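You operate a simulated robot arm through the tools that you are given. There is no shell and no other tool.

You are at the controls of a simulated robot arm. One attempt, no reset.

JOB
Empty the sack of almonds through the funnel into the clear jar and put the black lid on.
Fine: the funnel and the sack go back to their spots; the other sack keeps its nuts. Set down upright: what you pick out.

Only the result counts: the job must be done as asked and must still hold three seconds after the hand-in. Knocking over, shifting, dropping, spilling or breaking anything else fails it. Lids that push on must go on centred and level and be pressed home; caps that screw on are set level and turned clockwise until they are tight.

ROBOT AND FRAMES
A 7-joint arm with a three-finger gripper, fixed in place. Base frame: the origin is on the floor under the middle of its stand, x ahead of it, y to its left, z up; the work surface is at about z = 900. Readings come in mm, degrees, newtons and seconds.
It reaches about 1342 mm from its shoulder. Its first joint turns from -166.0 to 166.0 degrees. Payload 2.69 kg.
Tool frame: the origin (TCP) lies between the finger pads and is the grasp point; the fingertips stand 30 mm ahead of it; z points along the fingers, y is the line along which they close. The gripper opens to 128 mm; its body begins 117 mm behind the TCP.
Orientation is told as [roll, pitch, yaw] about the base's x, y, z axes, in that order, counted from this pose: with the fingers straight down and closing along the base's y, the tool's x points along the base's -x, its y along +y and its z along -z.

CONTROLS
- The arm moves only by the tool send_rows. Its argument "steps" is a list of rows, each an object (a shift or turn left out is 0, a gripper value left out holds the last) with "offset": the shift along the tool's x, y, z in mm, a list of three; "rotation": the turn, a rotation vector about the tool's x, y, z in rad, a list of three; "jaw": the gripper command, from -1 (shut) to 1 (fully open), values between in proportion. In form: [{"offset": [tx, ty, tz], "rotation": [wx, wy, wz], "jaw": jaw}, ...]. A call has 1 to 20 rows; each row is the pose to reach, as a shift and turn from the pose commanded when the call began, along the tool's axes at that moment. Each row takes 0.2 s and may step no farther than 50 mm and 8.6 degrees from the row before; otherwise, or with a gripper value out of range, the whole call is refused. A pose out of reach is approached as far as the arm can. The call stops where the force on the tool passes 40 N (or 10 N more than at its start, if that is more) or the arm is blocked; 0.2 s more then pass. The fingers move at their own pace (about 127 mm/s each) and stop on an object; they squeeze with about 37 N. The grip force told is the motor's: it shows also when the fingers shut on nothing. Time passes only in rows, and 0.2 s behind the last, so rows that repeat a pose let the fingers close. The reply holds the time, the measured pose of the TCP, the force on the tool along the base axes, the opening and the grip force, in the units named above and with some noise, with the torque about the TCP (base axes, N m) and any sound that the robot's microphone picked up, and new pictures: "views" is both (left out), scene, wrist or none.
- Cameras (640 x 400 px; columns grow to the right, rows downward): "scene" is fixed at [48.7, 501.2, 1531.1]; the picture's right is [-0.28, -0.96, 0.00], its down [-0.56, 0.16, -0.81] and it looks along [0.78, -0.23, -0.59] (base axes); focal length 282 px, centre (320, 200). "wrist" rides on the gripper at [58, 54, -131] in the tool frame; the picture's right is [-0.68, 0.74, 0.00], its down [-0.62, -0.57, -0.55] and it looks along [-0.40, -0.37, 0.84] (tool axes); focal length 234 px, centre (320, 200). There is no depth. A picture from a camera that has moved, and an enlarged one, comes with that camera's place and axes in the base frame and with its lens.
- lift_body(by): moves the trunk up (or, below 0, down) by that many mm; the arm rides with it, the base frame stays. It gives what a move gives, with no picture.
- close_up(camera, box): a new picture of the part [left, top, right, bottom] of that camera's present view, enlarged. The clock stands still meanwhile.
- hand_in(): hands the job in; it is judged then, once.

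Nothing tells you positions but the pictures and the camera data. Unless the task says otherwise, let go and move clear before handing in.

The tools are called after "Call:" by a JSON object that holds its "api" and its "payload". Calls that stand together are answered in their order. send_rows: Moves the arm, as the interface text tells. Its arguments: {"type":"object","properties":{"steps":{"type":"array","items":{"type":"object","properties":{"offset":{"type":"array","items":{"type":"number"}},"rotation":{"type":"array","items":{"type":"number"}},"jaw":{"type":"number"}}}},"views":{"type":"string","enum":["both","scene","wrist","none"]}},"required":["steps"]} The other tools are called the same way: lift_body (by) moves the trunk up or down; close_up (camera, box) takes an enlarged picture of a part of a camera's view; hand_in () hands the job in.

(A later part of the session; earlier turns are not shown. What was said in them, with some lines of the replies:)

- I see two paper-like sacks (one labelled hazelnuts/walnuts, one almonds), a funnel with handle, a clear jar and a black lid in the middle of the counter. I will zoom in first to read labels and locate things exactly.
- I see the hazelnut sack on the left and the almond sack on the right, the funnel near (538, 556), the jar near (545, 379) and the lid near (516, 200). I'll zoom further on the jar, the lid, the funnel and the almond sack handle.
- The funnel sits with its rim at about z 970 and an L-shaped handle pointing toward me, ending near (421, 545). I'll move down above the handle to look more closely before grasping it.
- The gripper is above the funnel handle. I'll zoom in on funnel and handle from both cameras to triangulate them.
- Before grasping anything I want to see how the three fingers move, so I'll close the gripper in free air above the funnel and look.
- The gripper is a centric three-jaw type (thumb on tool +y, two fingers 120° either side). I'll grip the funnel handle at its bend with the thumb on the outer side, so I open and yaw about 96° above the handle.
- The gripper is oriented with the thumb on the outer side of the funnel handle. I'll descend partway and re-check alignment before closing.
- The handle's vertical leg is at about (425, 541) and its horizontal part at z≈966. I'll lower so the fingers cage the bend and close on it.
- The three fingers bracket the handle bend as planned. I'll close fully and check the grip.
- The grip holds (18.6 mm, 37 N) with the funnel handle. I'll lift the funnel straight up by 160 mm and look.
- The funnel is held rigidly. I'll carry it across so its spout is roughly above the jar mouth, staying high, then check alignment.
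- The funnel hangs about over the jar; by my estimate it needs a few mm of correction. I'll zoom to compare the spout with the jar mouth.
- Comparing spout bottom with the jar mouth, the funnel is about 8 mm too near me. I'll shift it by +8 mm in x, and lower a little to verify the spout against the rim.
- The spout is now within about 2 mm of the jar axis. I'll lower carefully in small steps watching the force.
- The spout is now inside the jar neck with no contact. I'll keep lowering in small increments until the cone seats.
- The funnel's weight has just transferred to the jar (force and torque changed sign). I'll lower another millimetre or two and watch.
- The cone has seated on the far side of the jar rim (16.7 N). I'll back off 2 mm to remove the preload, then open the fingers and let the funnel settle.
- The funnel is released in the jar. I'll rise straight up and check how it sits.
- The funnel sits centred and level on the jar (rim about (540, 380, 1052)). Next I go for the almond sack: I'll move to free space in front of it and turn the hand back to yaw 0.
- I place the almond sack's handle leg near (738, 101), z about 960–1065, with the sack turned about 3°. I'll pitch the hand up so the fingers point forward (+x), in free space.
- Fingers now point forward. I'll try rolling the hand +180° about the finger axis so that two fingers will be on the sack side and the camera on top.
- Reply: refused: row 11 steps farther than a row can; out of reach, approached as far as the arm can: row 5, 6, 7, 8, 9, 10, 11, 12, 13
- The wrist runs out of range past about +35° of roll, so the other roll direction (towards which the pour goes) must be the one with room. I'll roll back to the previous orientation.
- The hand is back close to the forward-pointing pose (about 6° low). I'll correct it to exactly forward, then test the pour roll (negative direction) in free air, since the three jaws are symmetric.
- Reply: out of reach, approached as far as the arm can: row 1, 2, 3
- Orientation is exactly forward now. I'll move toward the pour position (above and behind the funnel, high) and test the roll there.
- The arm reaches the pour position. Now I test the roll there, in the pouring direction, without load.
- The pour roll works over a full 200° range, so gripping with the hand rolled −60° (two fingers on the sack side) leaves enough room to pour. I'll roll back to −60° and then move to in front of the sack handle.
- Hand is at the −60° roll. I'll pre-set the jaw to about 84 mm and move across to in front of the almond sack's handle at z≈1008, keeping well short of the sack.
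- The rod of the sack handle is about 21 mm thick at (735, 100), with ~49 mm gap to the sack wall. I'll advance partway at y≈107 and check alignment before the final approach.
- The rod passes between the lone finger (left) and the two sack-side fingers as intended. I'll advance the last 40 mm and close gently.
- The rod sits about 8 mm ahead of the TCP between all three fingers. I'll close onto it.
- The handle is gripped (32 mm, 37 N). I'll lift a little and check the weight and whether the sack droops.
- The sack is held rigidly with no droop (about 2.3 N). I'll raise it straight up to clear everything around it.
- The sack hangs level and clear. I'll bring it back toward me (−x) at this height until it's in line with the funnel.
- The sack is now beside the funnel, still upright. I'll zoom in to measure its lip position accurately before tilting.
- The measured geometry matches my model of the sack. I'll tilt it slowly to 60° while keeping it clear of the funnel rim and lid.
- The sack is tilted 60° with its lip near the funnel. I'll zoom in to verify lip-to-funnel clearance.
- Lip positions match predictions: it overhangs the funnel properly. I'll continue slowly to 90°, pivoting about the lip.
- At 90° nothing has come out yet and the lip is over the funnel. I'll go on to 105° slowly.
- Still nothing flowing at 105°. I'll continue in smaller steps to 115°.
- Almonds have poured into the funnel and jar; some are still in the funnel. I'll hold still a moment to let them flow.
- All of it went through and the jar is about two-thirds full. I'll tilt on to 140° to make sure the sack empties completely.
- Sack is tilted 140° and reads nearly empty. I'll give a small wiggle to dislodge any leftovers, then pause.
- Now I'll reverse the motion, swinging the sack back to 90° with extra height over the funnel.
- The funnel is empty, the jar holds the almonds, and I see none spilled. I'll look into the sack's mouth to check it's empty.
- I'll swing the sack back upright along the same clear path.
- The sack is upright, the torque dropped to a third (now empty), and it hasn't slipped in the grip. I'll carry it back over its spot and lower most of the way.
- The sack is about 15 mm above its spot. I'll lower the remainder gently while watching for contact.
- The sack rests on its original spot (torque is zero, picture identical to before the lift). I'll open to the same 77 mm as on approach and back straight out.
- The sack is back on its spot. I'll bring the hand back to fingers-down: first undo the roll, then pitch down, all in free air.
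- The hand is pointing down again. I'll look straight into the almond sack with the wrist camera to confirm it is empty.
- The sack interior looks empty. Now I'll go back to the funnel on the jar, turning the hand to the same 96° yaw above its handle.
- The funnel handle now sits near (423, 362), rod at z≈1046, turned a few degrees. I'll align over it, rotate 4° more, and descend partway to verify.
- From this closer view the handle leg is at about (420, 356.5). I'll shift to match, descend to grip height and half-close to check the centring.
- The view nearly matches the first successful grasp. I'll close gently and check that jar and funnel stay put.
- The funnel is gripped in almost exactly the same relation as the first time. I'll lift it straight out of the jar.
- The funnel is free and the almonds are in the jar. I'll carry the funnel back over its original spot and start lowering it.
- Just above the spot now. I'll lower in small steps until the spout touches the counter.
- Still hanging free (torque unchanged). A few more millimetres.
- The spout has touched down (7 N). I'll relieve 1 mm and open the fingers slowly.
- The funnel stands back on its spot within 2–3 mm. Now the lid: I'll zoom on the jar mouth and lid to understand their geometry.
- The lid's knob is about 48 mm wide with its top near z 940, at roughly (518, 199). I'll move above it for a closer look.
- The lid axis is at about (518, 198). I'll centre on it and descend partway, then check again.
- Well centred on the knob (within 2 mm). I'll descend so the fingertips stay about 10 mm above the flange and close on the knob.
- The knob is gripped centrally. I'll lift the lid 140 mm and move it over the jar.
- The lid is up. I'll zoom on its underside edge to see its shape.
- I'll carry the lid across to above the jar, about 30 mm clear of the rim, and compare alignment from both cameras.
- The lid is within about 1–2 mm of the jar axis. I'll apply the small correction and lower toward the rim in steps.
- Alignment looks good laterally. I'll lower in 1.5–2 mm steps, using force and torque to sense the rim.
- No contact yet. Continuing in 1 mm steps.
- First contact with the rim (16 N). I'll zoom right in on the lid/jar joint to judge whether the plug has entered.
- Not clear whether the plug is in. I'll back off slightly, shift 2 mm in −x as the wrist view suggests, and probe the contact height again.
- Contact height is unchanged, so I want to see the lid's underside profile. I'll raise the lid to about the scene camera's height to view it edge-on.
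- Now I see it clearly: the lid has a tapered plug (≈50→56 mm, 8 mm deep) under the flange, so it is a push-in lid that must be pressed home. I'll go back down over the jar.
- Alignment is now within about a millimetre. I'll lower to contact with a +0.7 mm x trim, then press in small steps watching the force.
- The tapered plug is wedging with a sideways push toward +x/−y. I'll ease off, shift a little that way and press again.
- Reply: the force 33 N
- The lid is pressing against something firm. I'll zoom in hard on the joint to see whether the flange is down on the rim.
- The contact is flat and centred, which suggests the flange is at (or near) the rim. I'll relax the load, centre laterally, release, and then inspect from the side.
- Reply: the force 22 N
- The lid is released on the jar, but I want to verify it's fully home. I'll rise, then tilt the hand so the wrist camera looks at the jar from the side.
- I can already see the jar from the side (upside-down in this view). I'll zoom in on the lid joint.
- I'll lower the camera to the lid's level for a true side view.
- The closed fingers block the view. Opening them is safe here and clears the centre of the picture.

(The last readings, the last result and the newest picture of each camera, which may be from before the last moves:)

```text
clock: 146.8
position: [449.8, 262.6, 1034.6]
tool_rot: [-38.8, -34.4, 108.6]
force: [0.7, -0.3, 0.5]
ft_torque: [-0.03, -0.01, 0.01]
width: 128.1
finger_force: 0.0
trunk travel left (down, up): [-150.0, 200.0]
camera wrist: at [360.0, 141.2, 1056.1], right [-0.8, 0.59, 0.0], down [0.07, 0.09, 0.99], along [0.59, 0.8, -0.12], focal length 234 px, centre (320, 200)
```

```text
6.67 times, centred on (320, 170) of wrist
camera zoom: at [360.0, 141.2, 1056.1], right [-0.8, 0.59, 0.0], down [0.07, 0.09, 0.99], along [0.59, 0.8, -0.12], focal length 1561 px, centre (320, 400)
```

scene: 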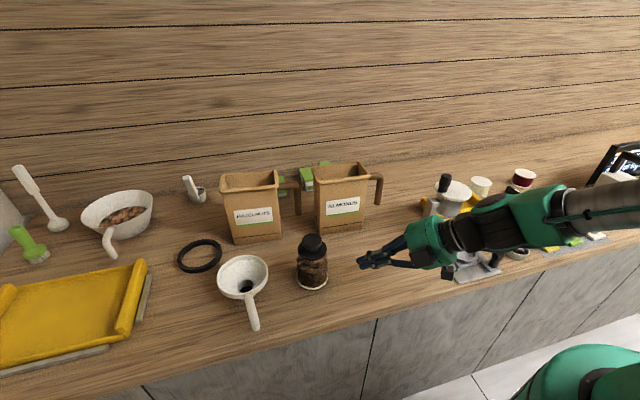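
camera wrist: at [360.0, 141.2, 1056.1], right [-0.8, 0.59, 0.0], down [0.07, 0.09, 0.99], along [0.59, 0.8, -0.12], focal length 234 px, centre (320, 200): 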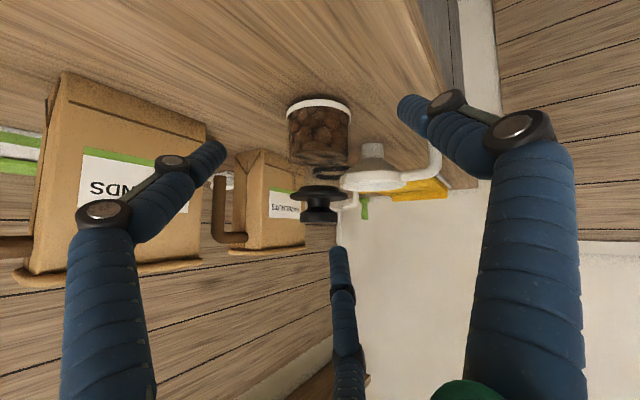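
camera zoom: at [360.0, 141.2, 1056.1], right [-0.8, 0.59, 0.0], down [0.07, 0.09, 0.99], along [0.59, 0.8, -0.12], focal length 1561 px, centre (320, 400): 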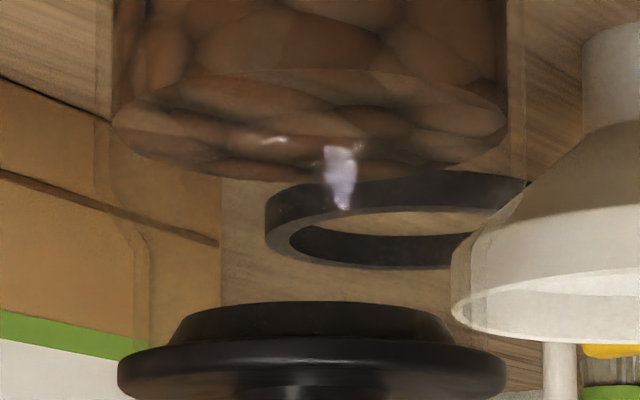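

Now I see the side: the plug is visible through the glass neck. I'll zoom in on the left and right neck edges to see if the rim touches the flange.

Call:
{"api": "close_up", "payload": {"camera": "wrist", "box": [294, 170, 324, 200]}}

Call:
{"api": "close_up", "payload": {"camera": "wrist", "box": [326, 170, 356, 200]}}

Call:
{"api": "close_up", "payload": {"camera": "wrist", "box": [295, 175, 350, 225]}}

```text
13.33 times, centred on (309, 185) of wrist
camera zoom: at [360.0, 141.2, 1056.1], right [-0.8, 0.59, 0.0], down [0.07, 0.09, 0.99], along [0.59, 0.8, -0.12], focal length 3122 px, centre (467, 400)
```

zoom: 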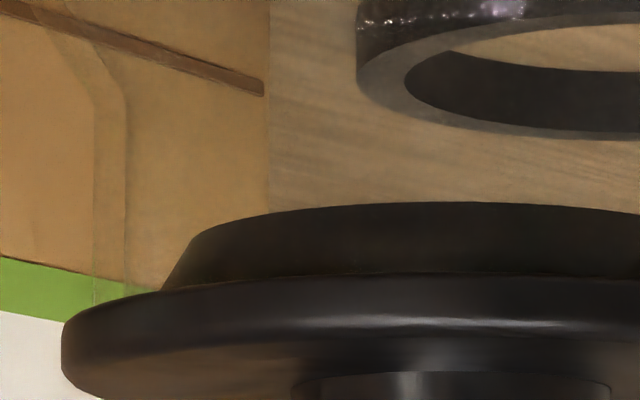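

```text
13.33 times, centred on (341, 185) of wrist
camera zoom: at [360.0, 141.2, 1056.1], right [-0.8, 0.59, 0.0], down [0.07, 0.09, 0.99], along [0.59, 0.8, -0.12], focal length 3122 px, centre (40, 400)
```

zoom: 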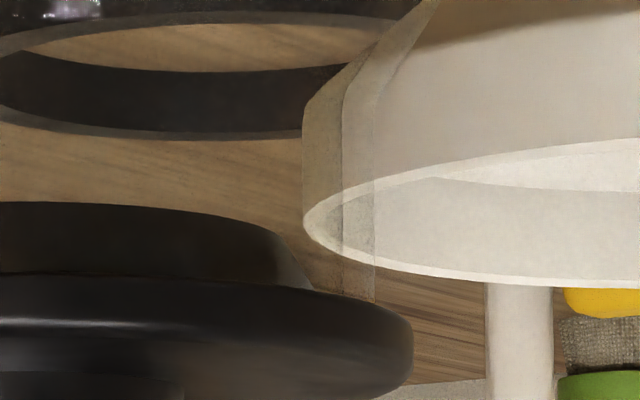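

```text
8.00 times, centred on (322, 200) of wrist
camera zoom: at [360.0, 141.2, 1056.1], right [-0.8, 0.59, 0.0], down [0.07, 0.09, 0.99], along [0.59, 0.8, -0.12], focal length 1873 px, centre (300, 200)
```

zoom: 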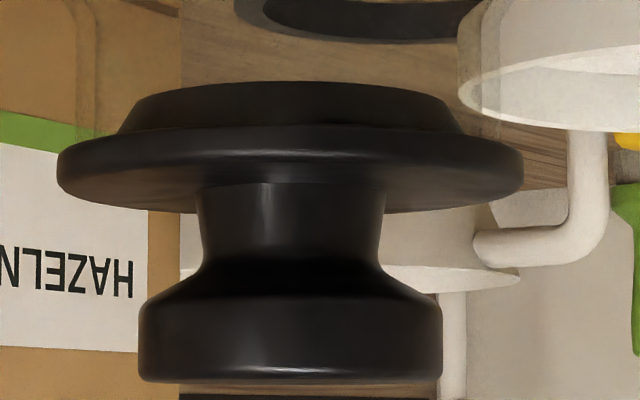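

The side view shows the flange sitting down on the rim, level, with the plug inside the neck; the scene view suggests it is about 1.5–2 mm off-centre. I'll return, re-grip, centre it and press firmly. First I retrace to above the jar.

Call:
{"api": "send_rows", "payload": {"steps": [{"offset": [-17.6, -16.2, -20.1]}, {"offset": [-35.2, -32.4, -40.2]}, {"offset": [-52.9, -48.7, -60.3]}, {"offset": [-70.5, -64.9, -80.4]}, {"offset": [-70.5, -64.9, -80.4]}], "views": "none"}}

Call:
{"api": "send_rows", "payload": {"steps": [{"offset": [-9.9, -9.1, 16], "rotation": [-0.0844, 0.0918, 0]}, {"offset": [-19.9, -18.3, 32.2], "rotation": [-0.1688, 0.1835, 0]}, {"offset": [-29.8, -27.4, 48.3], "rotation": [-0.2532, 0.2753, 0]}, {"offset": [-39.8, -36.6, 64.3], "rotation": [-0.3376, 0.367, 0]}, {"offset": [-49.7, -45.7, 80.4], "rotation": [-0.422, 0.4588, 0]}, {"offset": [-59.7, -54.9, 96.5], "rotation": [-0.5064, 0.5505, 0]}, {"offset": [-69.6, -64, 112.6], "rotation": [-0.5908, 0.6423, 0]}, {"offset": [-69.6, -64, 112.6], "rotation": [-0.5908, 0.6423, 0]}], "views": "both"}}

Call:
{"api": "close_up", "payload": {"camera": "scene", "box": [285, 225, 340, 295]}}

Call:
{"api": "close_up", "payload": {"camera": "wrist", "box": [270, 60, 370, 170]}}

```text
clock: 148.0
position: [449.7, 262.6, 1159.2]
tool_rot: [-38.8, -34.4, 108.5]
force: [0.2, 0.4, -0.2]
ft_torque: [-0.01, -0.03, 0.03]
width: 127.9
finger_force: 0.1
trunk travel left (down, up): [-150.0, 200.0]
```

```text
clock: 149.8
position: [538.6, 381.0, 1157.0]
tool_rot: [0.1, 0.2, 96.1]
force: [1.1, 1.1, 0.1]
ft_torque: [-0.06, 0.01, 0.03]
width: 127.7
finger_force: 0.1
trunk travel left (down, up): [-150.0, 200.0]
camera wrist: at [492.2, 316.3, 1288.5], right [-0.8, 0.59, 0.0], down [0.5, 0.67, 0.55], along [0.32, 0.44, -0.84], focal length 234 px, centre (320, 200)
```

scene: 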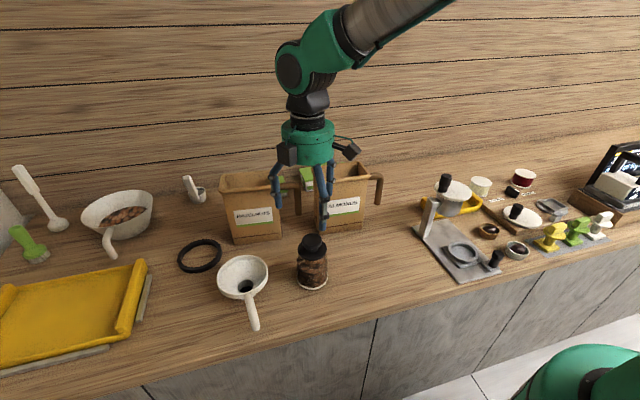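
wrist: 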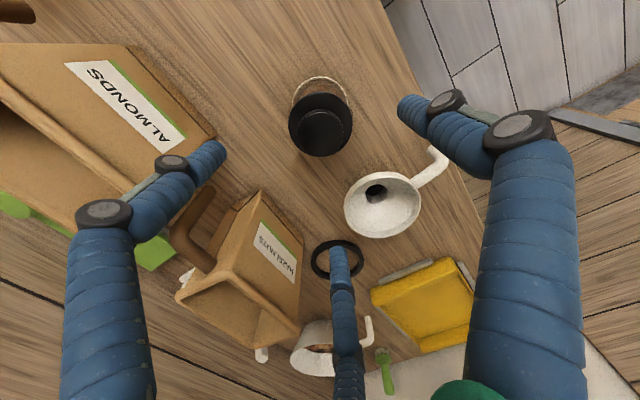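

```text
5.71 times, centred on (312, 260) of scene
camera zoom: at [48.7, 501.2, 1531.1], right [-0.28, -0.96, 0.0], down [-0.56, 0.16, -0.81], along [0.78, -0.23, -0.59], focal length 1609 px, centre (363, -143)
```

zoom: 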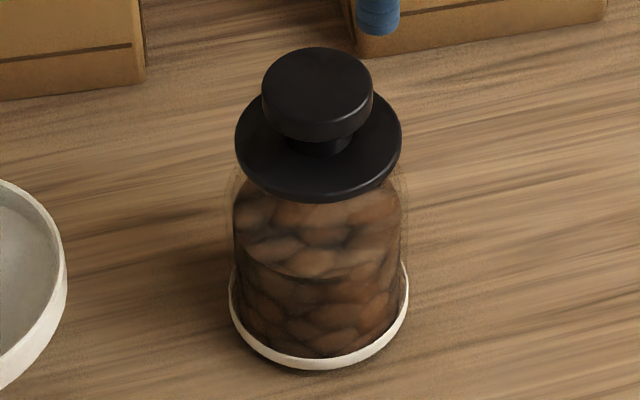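

```text
3.64 times, centred on (320, 115) of wrist
camera zoom: at [492.2, 316.3, 1288.5], right [-0.8, 0.59, 0.0], down [0.5, 0.67, 0.55], along [0.32, 0.44, -0.84], focal length 852 px, centre (320, 509)
```

zoom: 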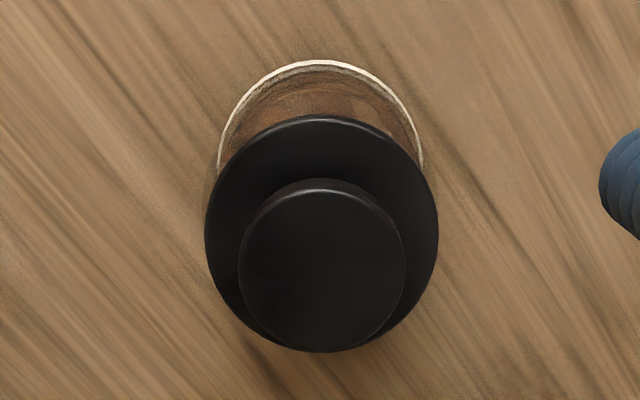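

The unobstructed view confirms the lid sits about 2 mm toward −x/−y of the jar's axis. I'll go down, re-grip the knob, ease up 1 mm, shift +1.2/+1.6 mm and press.

Call:
{"api": "send_rows", "payload": {"steps": [{"offset": [0, 0, 35], "jaw": 0.4}, {"offset": [0, 0, 70]}, {"offset": [0, 0, 95]}, {"offset": [0, 0, 105]}, {"offset": [0, 0, 105]}], "views": "none"}}

Call:
{"api": "send_rows", "payload": {"steps": [{"jaw": 0}, {"jaw": -0.2}, {"jaw": -0.4}, {"jaw": -1}, {"jaw": -1}], "views": "none"}}

Call:
{"api": "send_rows", "payload": {"steps": [{"offset": [0, 0, -1.5]}, {"offset": [0, 0, -1.5]}], "views": "none"}}

Call:
{"api": "close_up", "payload": {"camera": "scene", "box": [285, 225, 340, 295]}}

```text
clock: 151.0
position: [538.3, 380.4, 1052.3]
tool_rot: [-0.1, -0.1, 96.1]
force: [-0.2, -0.7, 0.8]
ft_torque: [-0.04, 0.01, 0.0]
width: 89.6
finger_force: 0.1
trunk travel left (down, up): [-150.0, 200.0]
```

```text
clock: 152.2
position: [539.3, 380.3, 1052.8]
tool_rot: [0.0, 0.0, 96.1]
force: [-1.3, -0.3, 2.2]
ft_torque: [-0.06, 0.02, 0.05]
width: 43.7
finger_force: 37.0
trunk travel left (down, up): [-150.0, 200.0]
```

```text
clock: 152.8
position: [538.7, 378.9, 1054.5]
tool_rot: [0.0, -0.1, 96.1]
force: [-0.2, -0.6, -0.6]
ft_torque: [-0.02, -0.03, 0.03]
width: 43.4
finger_force: 37.2
trunk travel left (down, up): [-150.0, 200.0]
```

```text
5.71 times, centred on (312, 260) of scene
camera zoom: at [48.7, 501.2, 1531.1], right [-0.28, -0.96, 0.0], down [-0.56, 0.16, -0.81], along [0.78, -0.23, -0.59], focal length 1609 px, centre (363, -143)
```

zoom: 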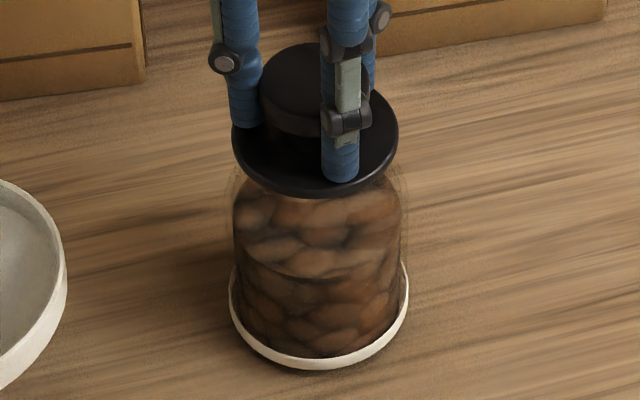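

Gripping has re-centred the lid (flange now lines up with the jar axis). I'll press straight down in small steps toward 35–38 N.

Call:
{"api": "send_rows", "payload": {"steps": [{"offset": [0, 0, 1]}, {"offset": [0, 0, 2]}, {"offset": [0, 0, 2.5]}, {"offset": [0, 0, 2.5]}], "views": "none"}}

Call:
{"api": "send_rows", "payload": {"steps": [{"offset": [0, 0, 0.5]}, {"offset": [0, 0, 1]}, {"offset": [0, 0, 1]}], "views": "none"}}

Call:
{"api": "send_rows", "payload": {"steps": [{"offset": [0, 0, 0.4]}, {"offset": [0, 0, 0.8]}, {"offset": [0, 0, 0.8]}], "views": "none"}}

```text
clock: 153.8
position: [538.7, 379.7, 1052.7]
tool_rot: [0.0, -0.1, 96.1]
force: [3.2, -1.2, 12.9]
ft_torque: [-0.35, 0.19, 0.06]
width: 43.5
finger_force: 36.0
trunk travel left (down, up): [-150.0, 200.0]
```

```text
clock: 154.6
position: [539.1, 379.4, 1052.1]
tool_rot: [0.0, -0.1, 96.2]
force: [4.3, 3.6, 21.1]
ft_torque: [0.05, 0.13, -0.05]
width: 43.6
finger_force: 36.9
trunk travel left (down, up): [-150.0, 200.0]
```

```text
clock: 155.4
position: [539.4, 380.0, 1050.9]
tool_rot: [0.0, 0.0, 96.2]
force: [2.0, 4.3, 26.8]
ft_torque: [0.06, -0.07, -0.01]
width: 43.8
finger_force: 37.4
trunk travel left (down, up): [-150.0, 200.0]
```

It is sinking a bit further as I press. Continuing.

Call:
{"api": "send_rows", "payload": {"steps": [{"offset": [0, 0, 0.4]}, {"offset": [0, 0, 0.8]}, {"offset": [0, 0, 0.8]}], "views": "none"}}

Call:
{"api": "send_rows", "payload": {"steps": [{"offset": [0, 0, 0.4]}, {"offset": [0, 0, 0.8]}, {"offset": [0, 0, 0.8]}], "views": "none"}}

Call:
{"api": "close_up", "payload": {"camera": "scene", "box": [285, 225, 340, 295]}}

```text
clock: 156.2
position: [538.3, 379.2, 1049.0]
tool_rot: [-0.1, -0.1, 96.1]
force: [4.0, 2.9, 29.3]
ft_torque: [0.03, -0.27, 0.01]
width: 45.4
finger_force: 36.9
trunk travel left (down, up): [-150.0, 200.0]
```

```text
clock: 157.0
position: [538.1, 379.8, 1049.0]
tool_rot: [-0.1, -0.1, 96.2]
force: [5.4, 0.8, 33.4]
ft_torque: [-0.11, -0.13, 0.0]
width: 45.4
finger_force: 36.9
trunk travel left (down, up): [-150.0, 200.0]
```

```text
5.71 times, centred on (312, 260) of scene
camera zoom: at [48.7, 501.2, 1531.1], right [-0.28, -0.96, 0.0], down [-0.56, 0.16, -0.81], along [0.78, -0.23, -0.59], focal length 1609 px, centre (363, -143)
```

zoom: 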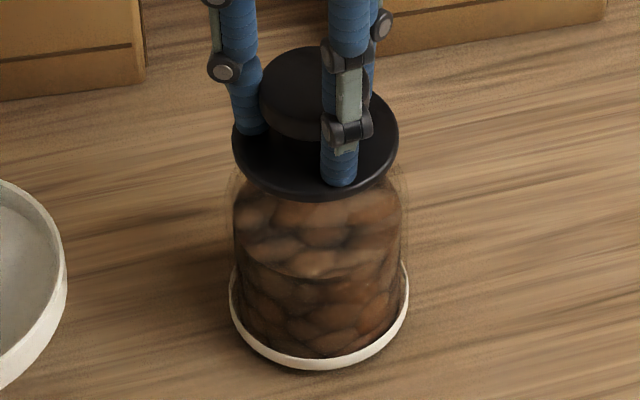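

The flange is down on the rim with 33 N applied and no further travel. I'll unload to near zero and release gently.

Call:
{"api": "send_rows", "payload": {"steps": [{"offset": [0, 0, -1]}, {"offset": [0, 0, -1.6]}, {"offset": [0, 0, -1.6]}, {"offset": [0, 0, -1.6]}], "views": "none"}}

```text
clock: 158.0
position: [536.9, 379.7, 1049.8]
tool_rot: [0.0, 0.0, 96.1]
force: [0.9, 3.3, 11.1]
ft_torque: [0.06, 0.06, -0.05]
width: 44.8
finger_force: 37.4
trunk travel left (down, up): [-150.0, 200.0]
```

Call:
{"api": "send_rows", "payload": {"steps": [{"offset": [0, 0, -0.5]}, {"offset": [0, 0, -0.9]}, {"offset": [0, 0, -0.9]}], "views": "none"}}

```text
clock: 158.8
position: [536.5, 378.6, 1050.4]
tool_rot: [0.1, -0.1, 96.1]
force: [-0.3, 0.3, 2.4]
ft_torque: [-0.04, 0.14, -0.03]
width: 43.6
finger_force: 37.2
trunk travel left (down, up): [-150.0, 200.0]
```

Load is down to 2 N. Opening slowly now, then checking the lid's position.

Call:
{"api": "send_rows", "payload": {"steps": [{"jaw": -0.3}, {"jaw": -0.25}, {"jaw": -0.2}, {"jaw": 0}, {"jaw": 0.4}, {"jaw": 0.4}], "views": "none"}}

Call:
{"api": "close_up", "payload": {"camera": "scene", "box": [285, 225, 340, 295]}}

Call:
{"api": "close_up", "payload": {"camera": "wrist", "box": [260, 70, 380, 230]}}

```text
clock: 160.2
position: [538.5, 379.2, 1052.1]
tool_rot: [0.2, -0.1, 96.0]
force: [0.3, -0.2, -0.8]
ft_torque: [-0.01, 0.02, -0.04]
width: 89.8
finger_force: 0.1
trunk travel left (down, up): [-150.0, 200.0]
```

```text
5.71 times, centred on (312, 260) of scene
camera zoom: at [48.7, 501.2, 1531.1], right [-0.28, -0.96, 0.0], down [-0.56, 0.16, -0.81], along [0.78, -0.23, -0.59], focal length 1609 px, centre (363, -143)
```

zoom: 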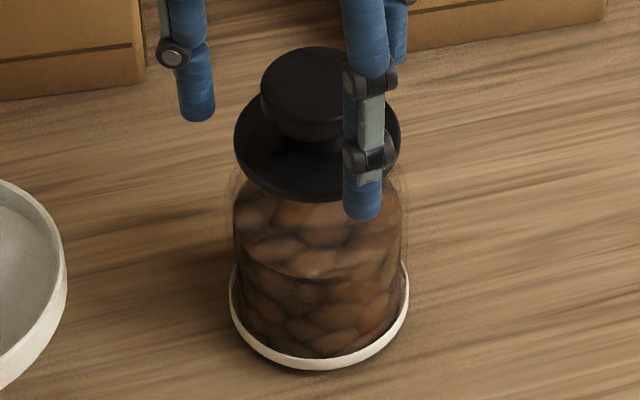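

```text
2.50 times, centred on (320, 150) of wrist
camera zoom: at [490.7, 314.7, 1182.1], right [-0.8, 0.59, 0.0], down [0.5, 0.67, 0.55], along [0.33, 0.44, -0.84], focal length 585 px, centre (320, 325)
```

zoom: 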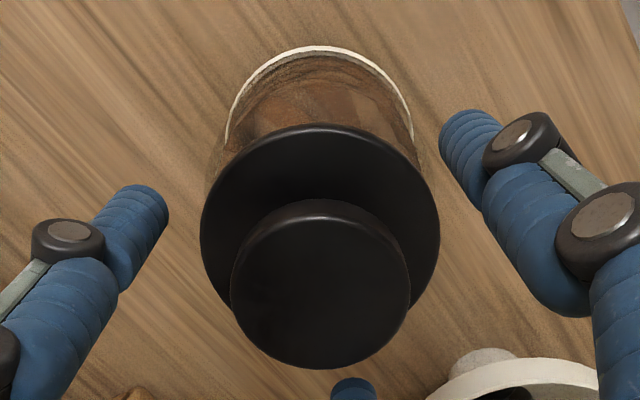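

Released with the lid nearly centred (about 0.8 mm). To be sure it is fully home I need a look exactly at rim level, so I'll go back to the side-view pose but lower.

Call:
{"api": "send_rows", "payload": {"steps": [{"offset": [0, 0, -20]}, {"offset": [0, 0, -60]}, {"offset": [0, 0, -107]}, {"offset": [0, 0, -107]}], "views": "none"}}

Call:
{"api": "send_rows", "payload": {"steps": [{"offset": [15, 14, 0], "rotation": [0.0846, -0.092, 0], "jaw": 1}, {"offset": [30, 28, 0], "rotation": [0.1692, -0.184, 0]}, {"offset": [46, 42, 0], "rotation": [0.2539, -0.276, 0]}, {"offset": [62, 57, 0], "rotation": [0.3385, -0.368, 0]}, {"offset": [77, 71, 0], "rotation": [0.4231, -0.46, 0]}, {"offset": [92, 85, 0], "rotation": [0.5077, -0.552, 0]}, {"offset": [108, 99.5, 0], "rotation": [0.5908, -0.6423, 0]}, {"offset": [108, 99.5, 0], "rotation": [0.5908, -0.6423, 0]}], "views": "none"}}

Call:
{"api": "send_rows", "payload": {"steps": [{"offset": [19, 17.5, 21.7]}, {"offset": [38, 35, 43.4]}, {"offset": [57.2, 52.6, 65.2]}, {"offset": [76.4, 70.3, 87.1]}, {"offset": [92.5, 85.1, 105.5]}, {"offset": [92.5, 85.1, 105.5]}], "views": "both"}}

Call:
{"api": "close_up", "payload": {"camera": "wrist", "box": [280, 170, 360, 230]}}

```text
clock: 161.2
position: [537.2, 379.8, 1159.1]
tool_rot: [-0.1, 0.0, 96.2]
force: [-0.9, 0.0, 0.4]
ft_torque: [0.05, -0.01, -0.02]
width: 89.6
finger_force: 0.1
trunk travel left (down, up): [-150.0, 200.0]
```

```text
clock: 163.0
position: [452.3, 260.2, 1157.7]
tool_rot: [-39.0, -34.4, 108.5]
force: [0.2, 0.3, -0.6]
ft_torque: [-0.03, 0.0, 0.04]
width: 127.7
finger_force: 0.0
trunk travel left (down, up): [-150.0, 200.0]
```

```text
clock: 164.4
position: [449.5, 262.7, 993.6]
tool_rot: [-38.8, -34.4, 108.4]
force: [0.0, 0.6, -0.7]
ft_torque: [-0.03, 0.01, 0.03]
width: 128.0
finger_force: 0.0
trunk travel left (down, up): [-150.0, 200.0]
camera wrist: at [361.0, 139.5, 1015.7], right [-0.8, 0.59, 0.0], down [0.07, 0.09, 0.99], along [0.59, 0.8, -0.12], focal length 234 px, centre (320, 200)
```

scene: 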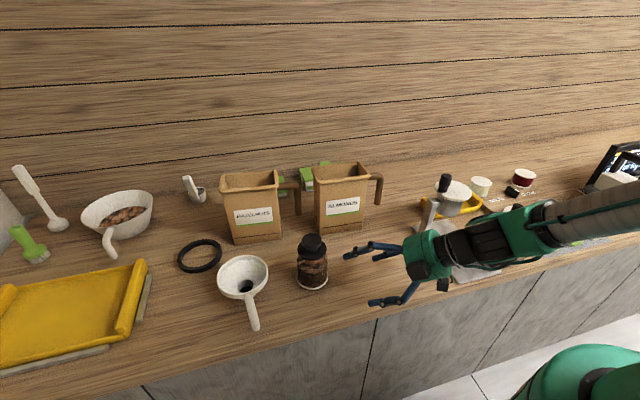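
wrist: 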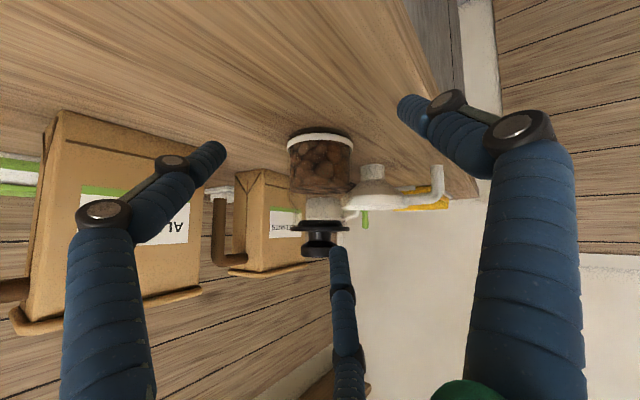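

```text
6.67 times, centred on (320, 200) of wrist
camera zoom: at [361.0, 139.5, 1015.7], right [-0.8, 0.59, 0.0], down [0.07, 0.09, 0.99], along [0.59, 0.8, -0.12], focal length 1561 px, centre (320, 200)
```

zoom: 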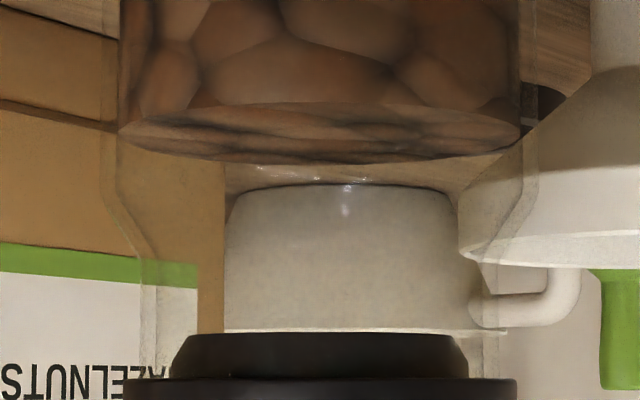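

Now the camera is at rim level. Zooming on the interface.

Call:
{"api": "close_up", "payload": {"camera": "wrist", "box": [290, 210, 320, 236]}}

Call:
{"api": "close_up", "payload": {"camera": "wrist", "box": [325, 210, 355, 236]}}

Call:
{"api": "close_up", "payload": {"camera": "wrist", "box": [288, 200, 352, 260]}}

```text
15.38 times, centred on (305, 223) of wrist
camera zoom: at [361.0, 139.5, 1015.7], right [-0.8, 0.59, 0.0], down [0.07, 0.09, 0.99], along [0.59, 0.8, -0.12], focal length 3603 px, centre (551, -154)
```

zoom: 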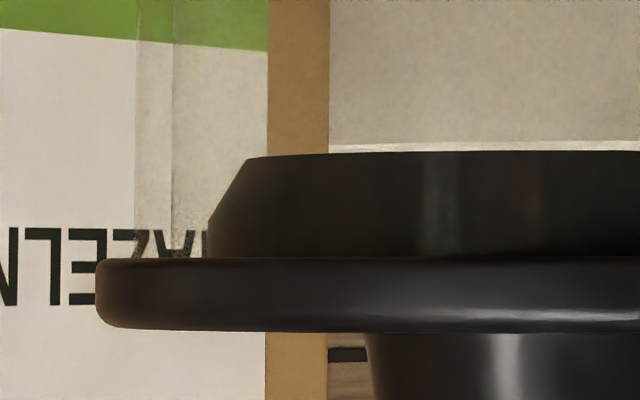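

```text
15.38 times, centred on (340, 223) of wrist
camera zoom: at [361.0, 139.5, 1015.7], right [-0.8, 0.59, 0.0], down [0.07, 0.09, 0.99], along [0.59, 0.8, -0.12], focal length 3603 px, centre (12, -154)
```

zoom: 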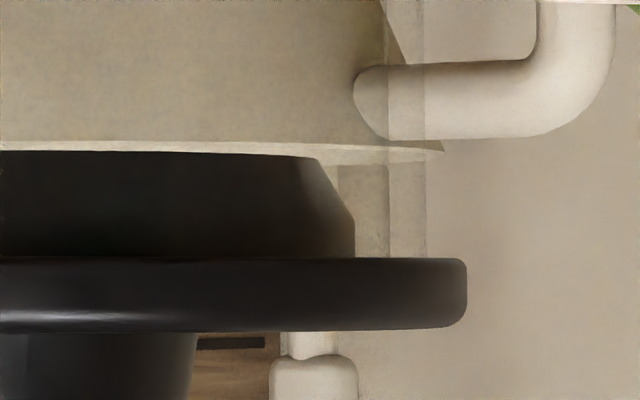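

```text
6.67 times, centred on (320, 230) of wrist
camera zoom: at [361.0, 139.5, 1015.7], right [-0.8, 0.59, 0.0], down [0.07, 0.09, 0.99], along [0.59, 0.8, -0.12], focal length 1561 px, centre (320, 0)
```

zoom: 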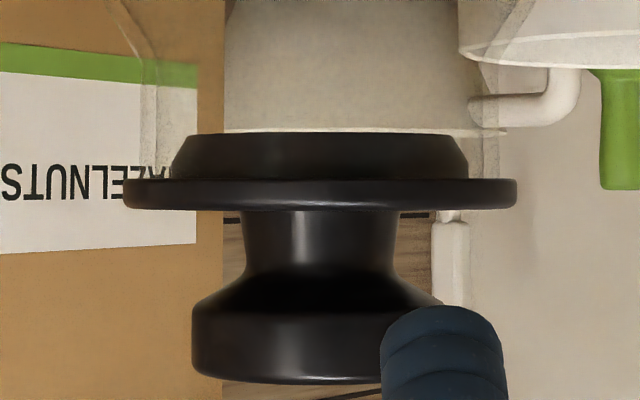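

The rim-level view shows the flange flush on the glass rim on both sides, level, and centred left-to-right. I'll check the centring in the other direction with high zooms from the scene camera.

Call:
{"api": "close_up", "payload": {"camera": "scene", "box": [290, 235, 320, 259]}}

Call:
{"api": "close_up", "payload": {"camera": "scene", "box": [306, 235, 336, 259]}}

Call:
{"api": "close_up", "payload": {"camera": "scene", "box": [290, 268, 320, 292]}}

Call:
{"api": "close_up", "payload": {"camera": "scene", "box": [306, 268, 336, 292]}}

```text
16.00 times, centred on (305, 247) of scene
camera zoom: at [48.7, 501.2, 1531.1], right [-0.28, -0.96, 0.0], down [-0.56, 0.16, -0.81], along [0.78, -0.23, -0.59], focal length 4504 px, centre (560, -552)
```

zoom: 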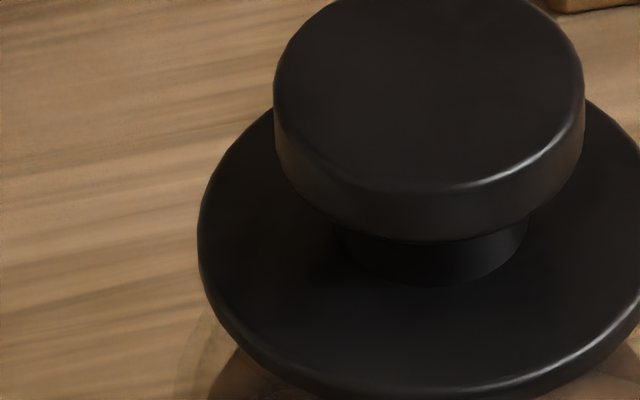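

```text
16.00 times, centred on (321, 247) of scene
camera zoom: at [48.7, 501.2, 1531.1], right [-0.28, -0.96, 0.0], down [-0.56, 0.16, -0.81], along [0.78, -0.23, -0.59], focal length 4504 px, centre (304, -552)
```

zoom: 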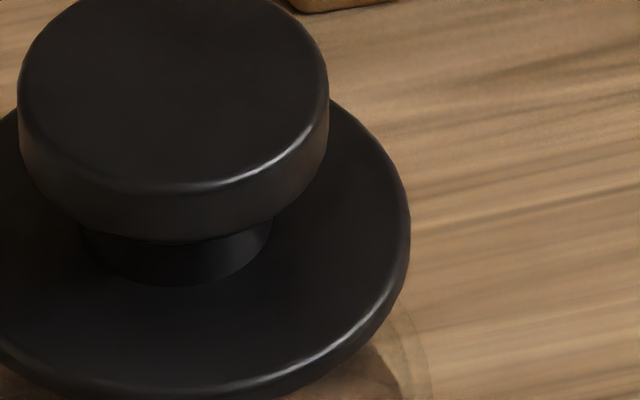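

```text
16.00 times, centred on (305, 280) of scene
camera zoom: at [48.7, 501.2, 1531.1], right [-0.28, -0.96, 0.0], down [-0.56, 0.16, -0.81], along [0.78, -0.23, -0.59], focal length 4504 px, centre (560, -1080)
```

zoom: 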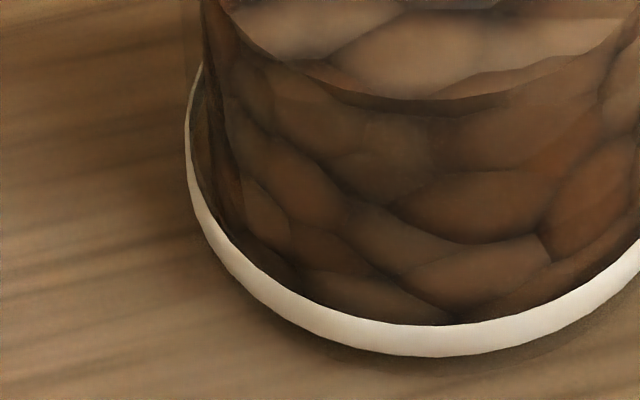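

```text
16.00 times, centred on (321, 280) of scene
camera zoom: at [48.7, 501.2, 1531.1], right [-0.28, -0.96, 0.0], down [-0.56, 0.16, -0.81], along [0.78, -0.23, -0.59], focal length 4504 px, centre (304, -1080)
```

zoom: 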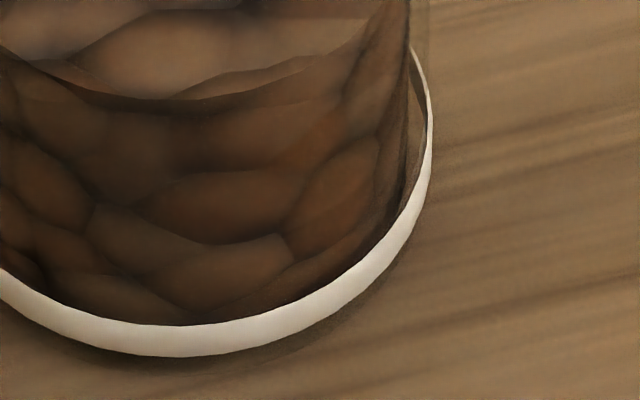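

The flange sits flush on the rim, level, and the offset is only about 1 mm. Now I'll retreat and check the surroundings for strays before handing in.

Call:
{"api": "send_rows", "payload": {"steps": [{"offset": [-19, -17.5, -21.7]}, {"offset": [-38, -35, -43.4]}, {"offset": [-57.2, -52.6, -65.2]}, {"offset": [-76.4, -70.3, -87.1]}, {"offset": [-95, -87.4, -108.4]}, {"offset": [-115, -105.8, -131.2]}, {"offset": [-135, -124.2, -154]}, {"offset": [-135, -124.2, -154]}], "views": "both"}}

Call:
{"api": "close_up", "payload": {"camera": "scene", "box": [160, 140, 400, 340]}}

Call:
{"api": "close_up", "payload": {"camera": "scene", "box": [190, 220, 350, 340]}}

Call:
{"api": "close_up", "payload": {"camera": "scene", "box": [290, 140, 440, 260]}}

```text
clock: 166.2
position: [450.5, 261.3, 1234.3]
tool_rot: [-38.9, -34.4, 108.5]
force: [-0.8, -0.7, -0.2]
ft_torque: [0.0, 0.04, -0.05]
width: 128.2
finger_force: 0.0
trunk travel left (down, up): [-150.0, 200.0]
camera wrist: at [361.1, 139.1, 1256.7], right [-0.8, 0.59, 0.0], down [0.07, 0.09, 0.99], along [0.59, 0.8, -0.12], focal length 234 px, centre (320, 200)
```

scene: 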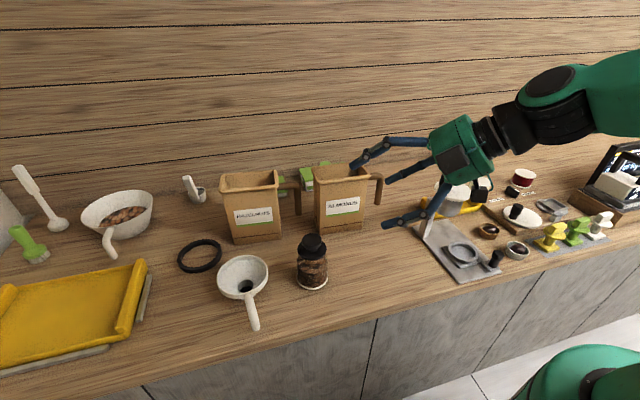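
wrist: 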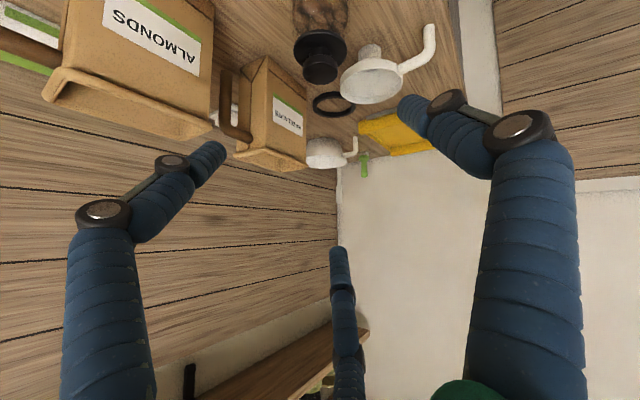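

```text
2.00 times, centred on (280, 240) of scene
camera zoom: at [48.7, 501.2, 1531.1], right [-0.28, -0.96, 0.0], down [-0.56, 0.16, -0.81], along [0.78, -0.23, -0.59], focal length 563 px, centre (400, 120)
```

zoom: 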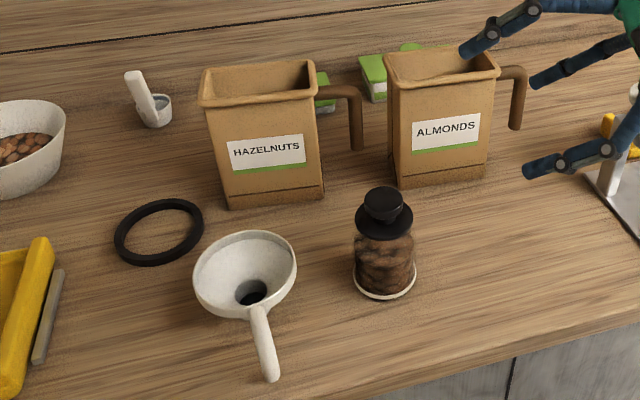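

```text
3.33 times, centred on (270, 280) of scene
camera zoom: at [48.7, 501.2, 1531.1], right [-0.28, -0.96, 0.0], down [-0.56, 0.16, -0.81], along [0.78, -0.23, -0.59], focal length 938 px, centre (487, -67)
```

zoom: 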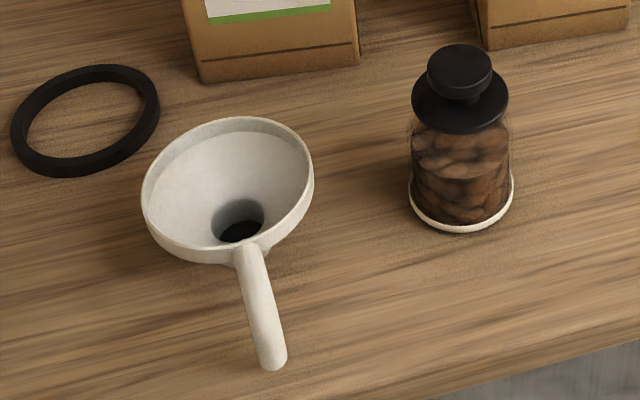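

```text
3.33 times, centred on (365, 200) of scene
camera zoom: at [48.7, 501.2, 1531.1], right [-0.28, -0.96, 0.0], down [-0.56, 0.16, -0.81], along [0.78, -0.23, -0.59], focal length 938 px, centre (170, 200)
```

zoom: 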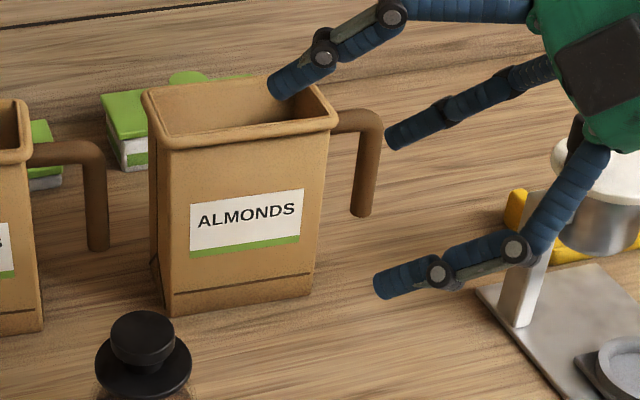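

The almonds are in the jar with the lid flush and level. The funnel and the empty almond sack are back upright on their spots, the hazelnut sack hasn't been touched, and I see nothing spilled. The gripper is open and clear, so I'm handing in.

Call:
{"api": "hand_in", "payload": {}}

```text
The job is handed in.
```

The job is handed in. The almonds are in the clear jar and the black lid is on. I don't have the judge's verdict.

- **Jar and lid:** a camera view at rim level showed the lid's flange flush on the glass and level. It sits about 1 mm off-centre. I pressed it with about 33 N and it stopped moving. I heard no click, and nothing I saw showed it should make one.
- **Almond sack:** it is back on its spot, upright, and looked empty when I checked inside with the wrist camera, though the bottom was dark. When I lifted it after pouring, its load had dropped to about a third.
- **Funnel:** it stands upright on its original spot, within 2–3 mm.
- **Everything else:** I did not touch the hazelnut sack. I saw no spilled nuts or shifted items in the final pictures.
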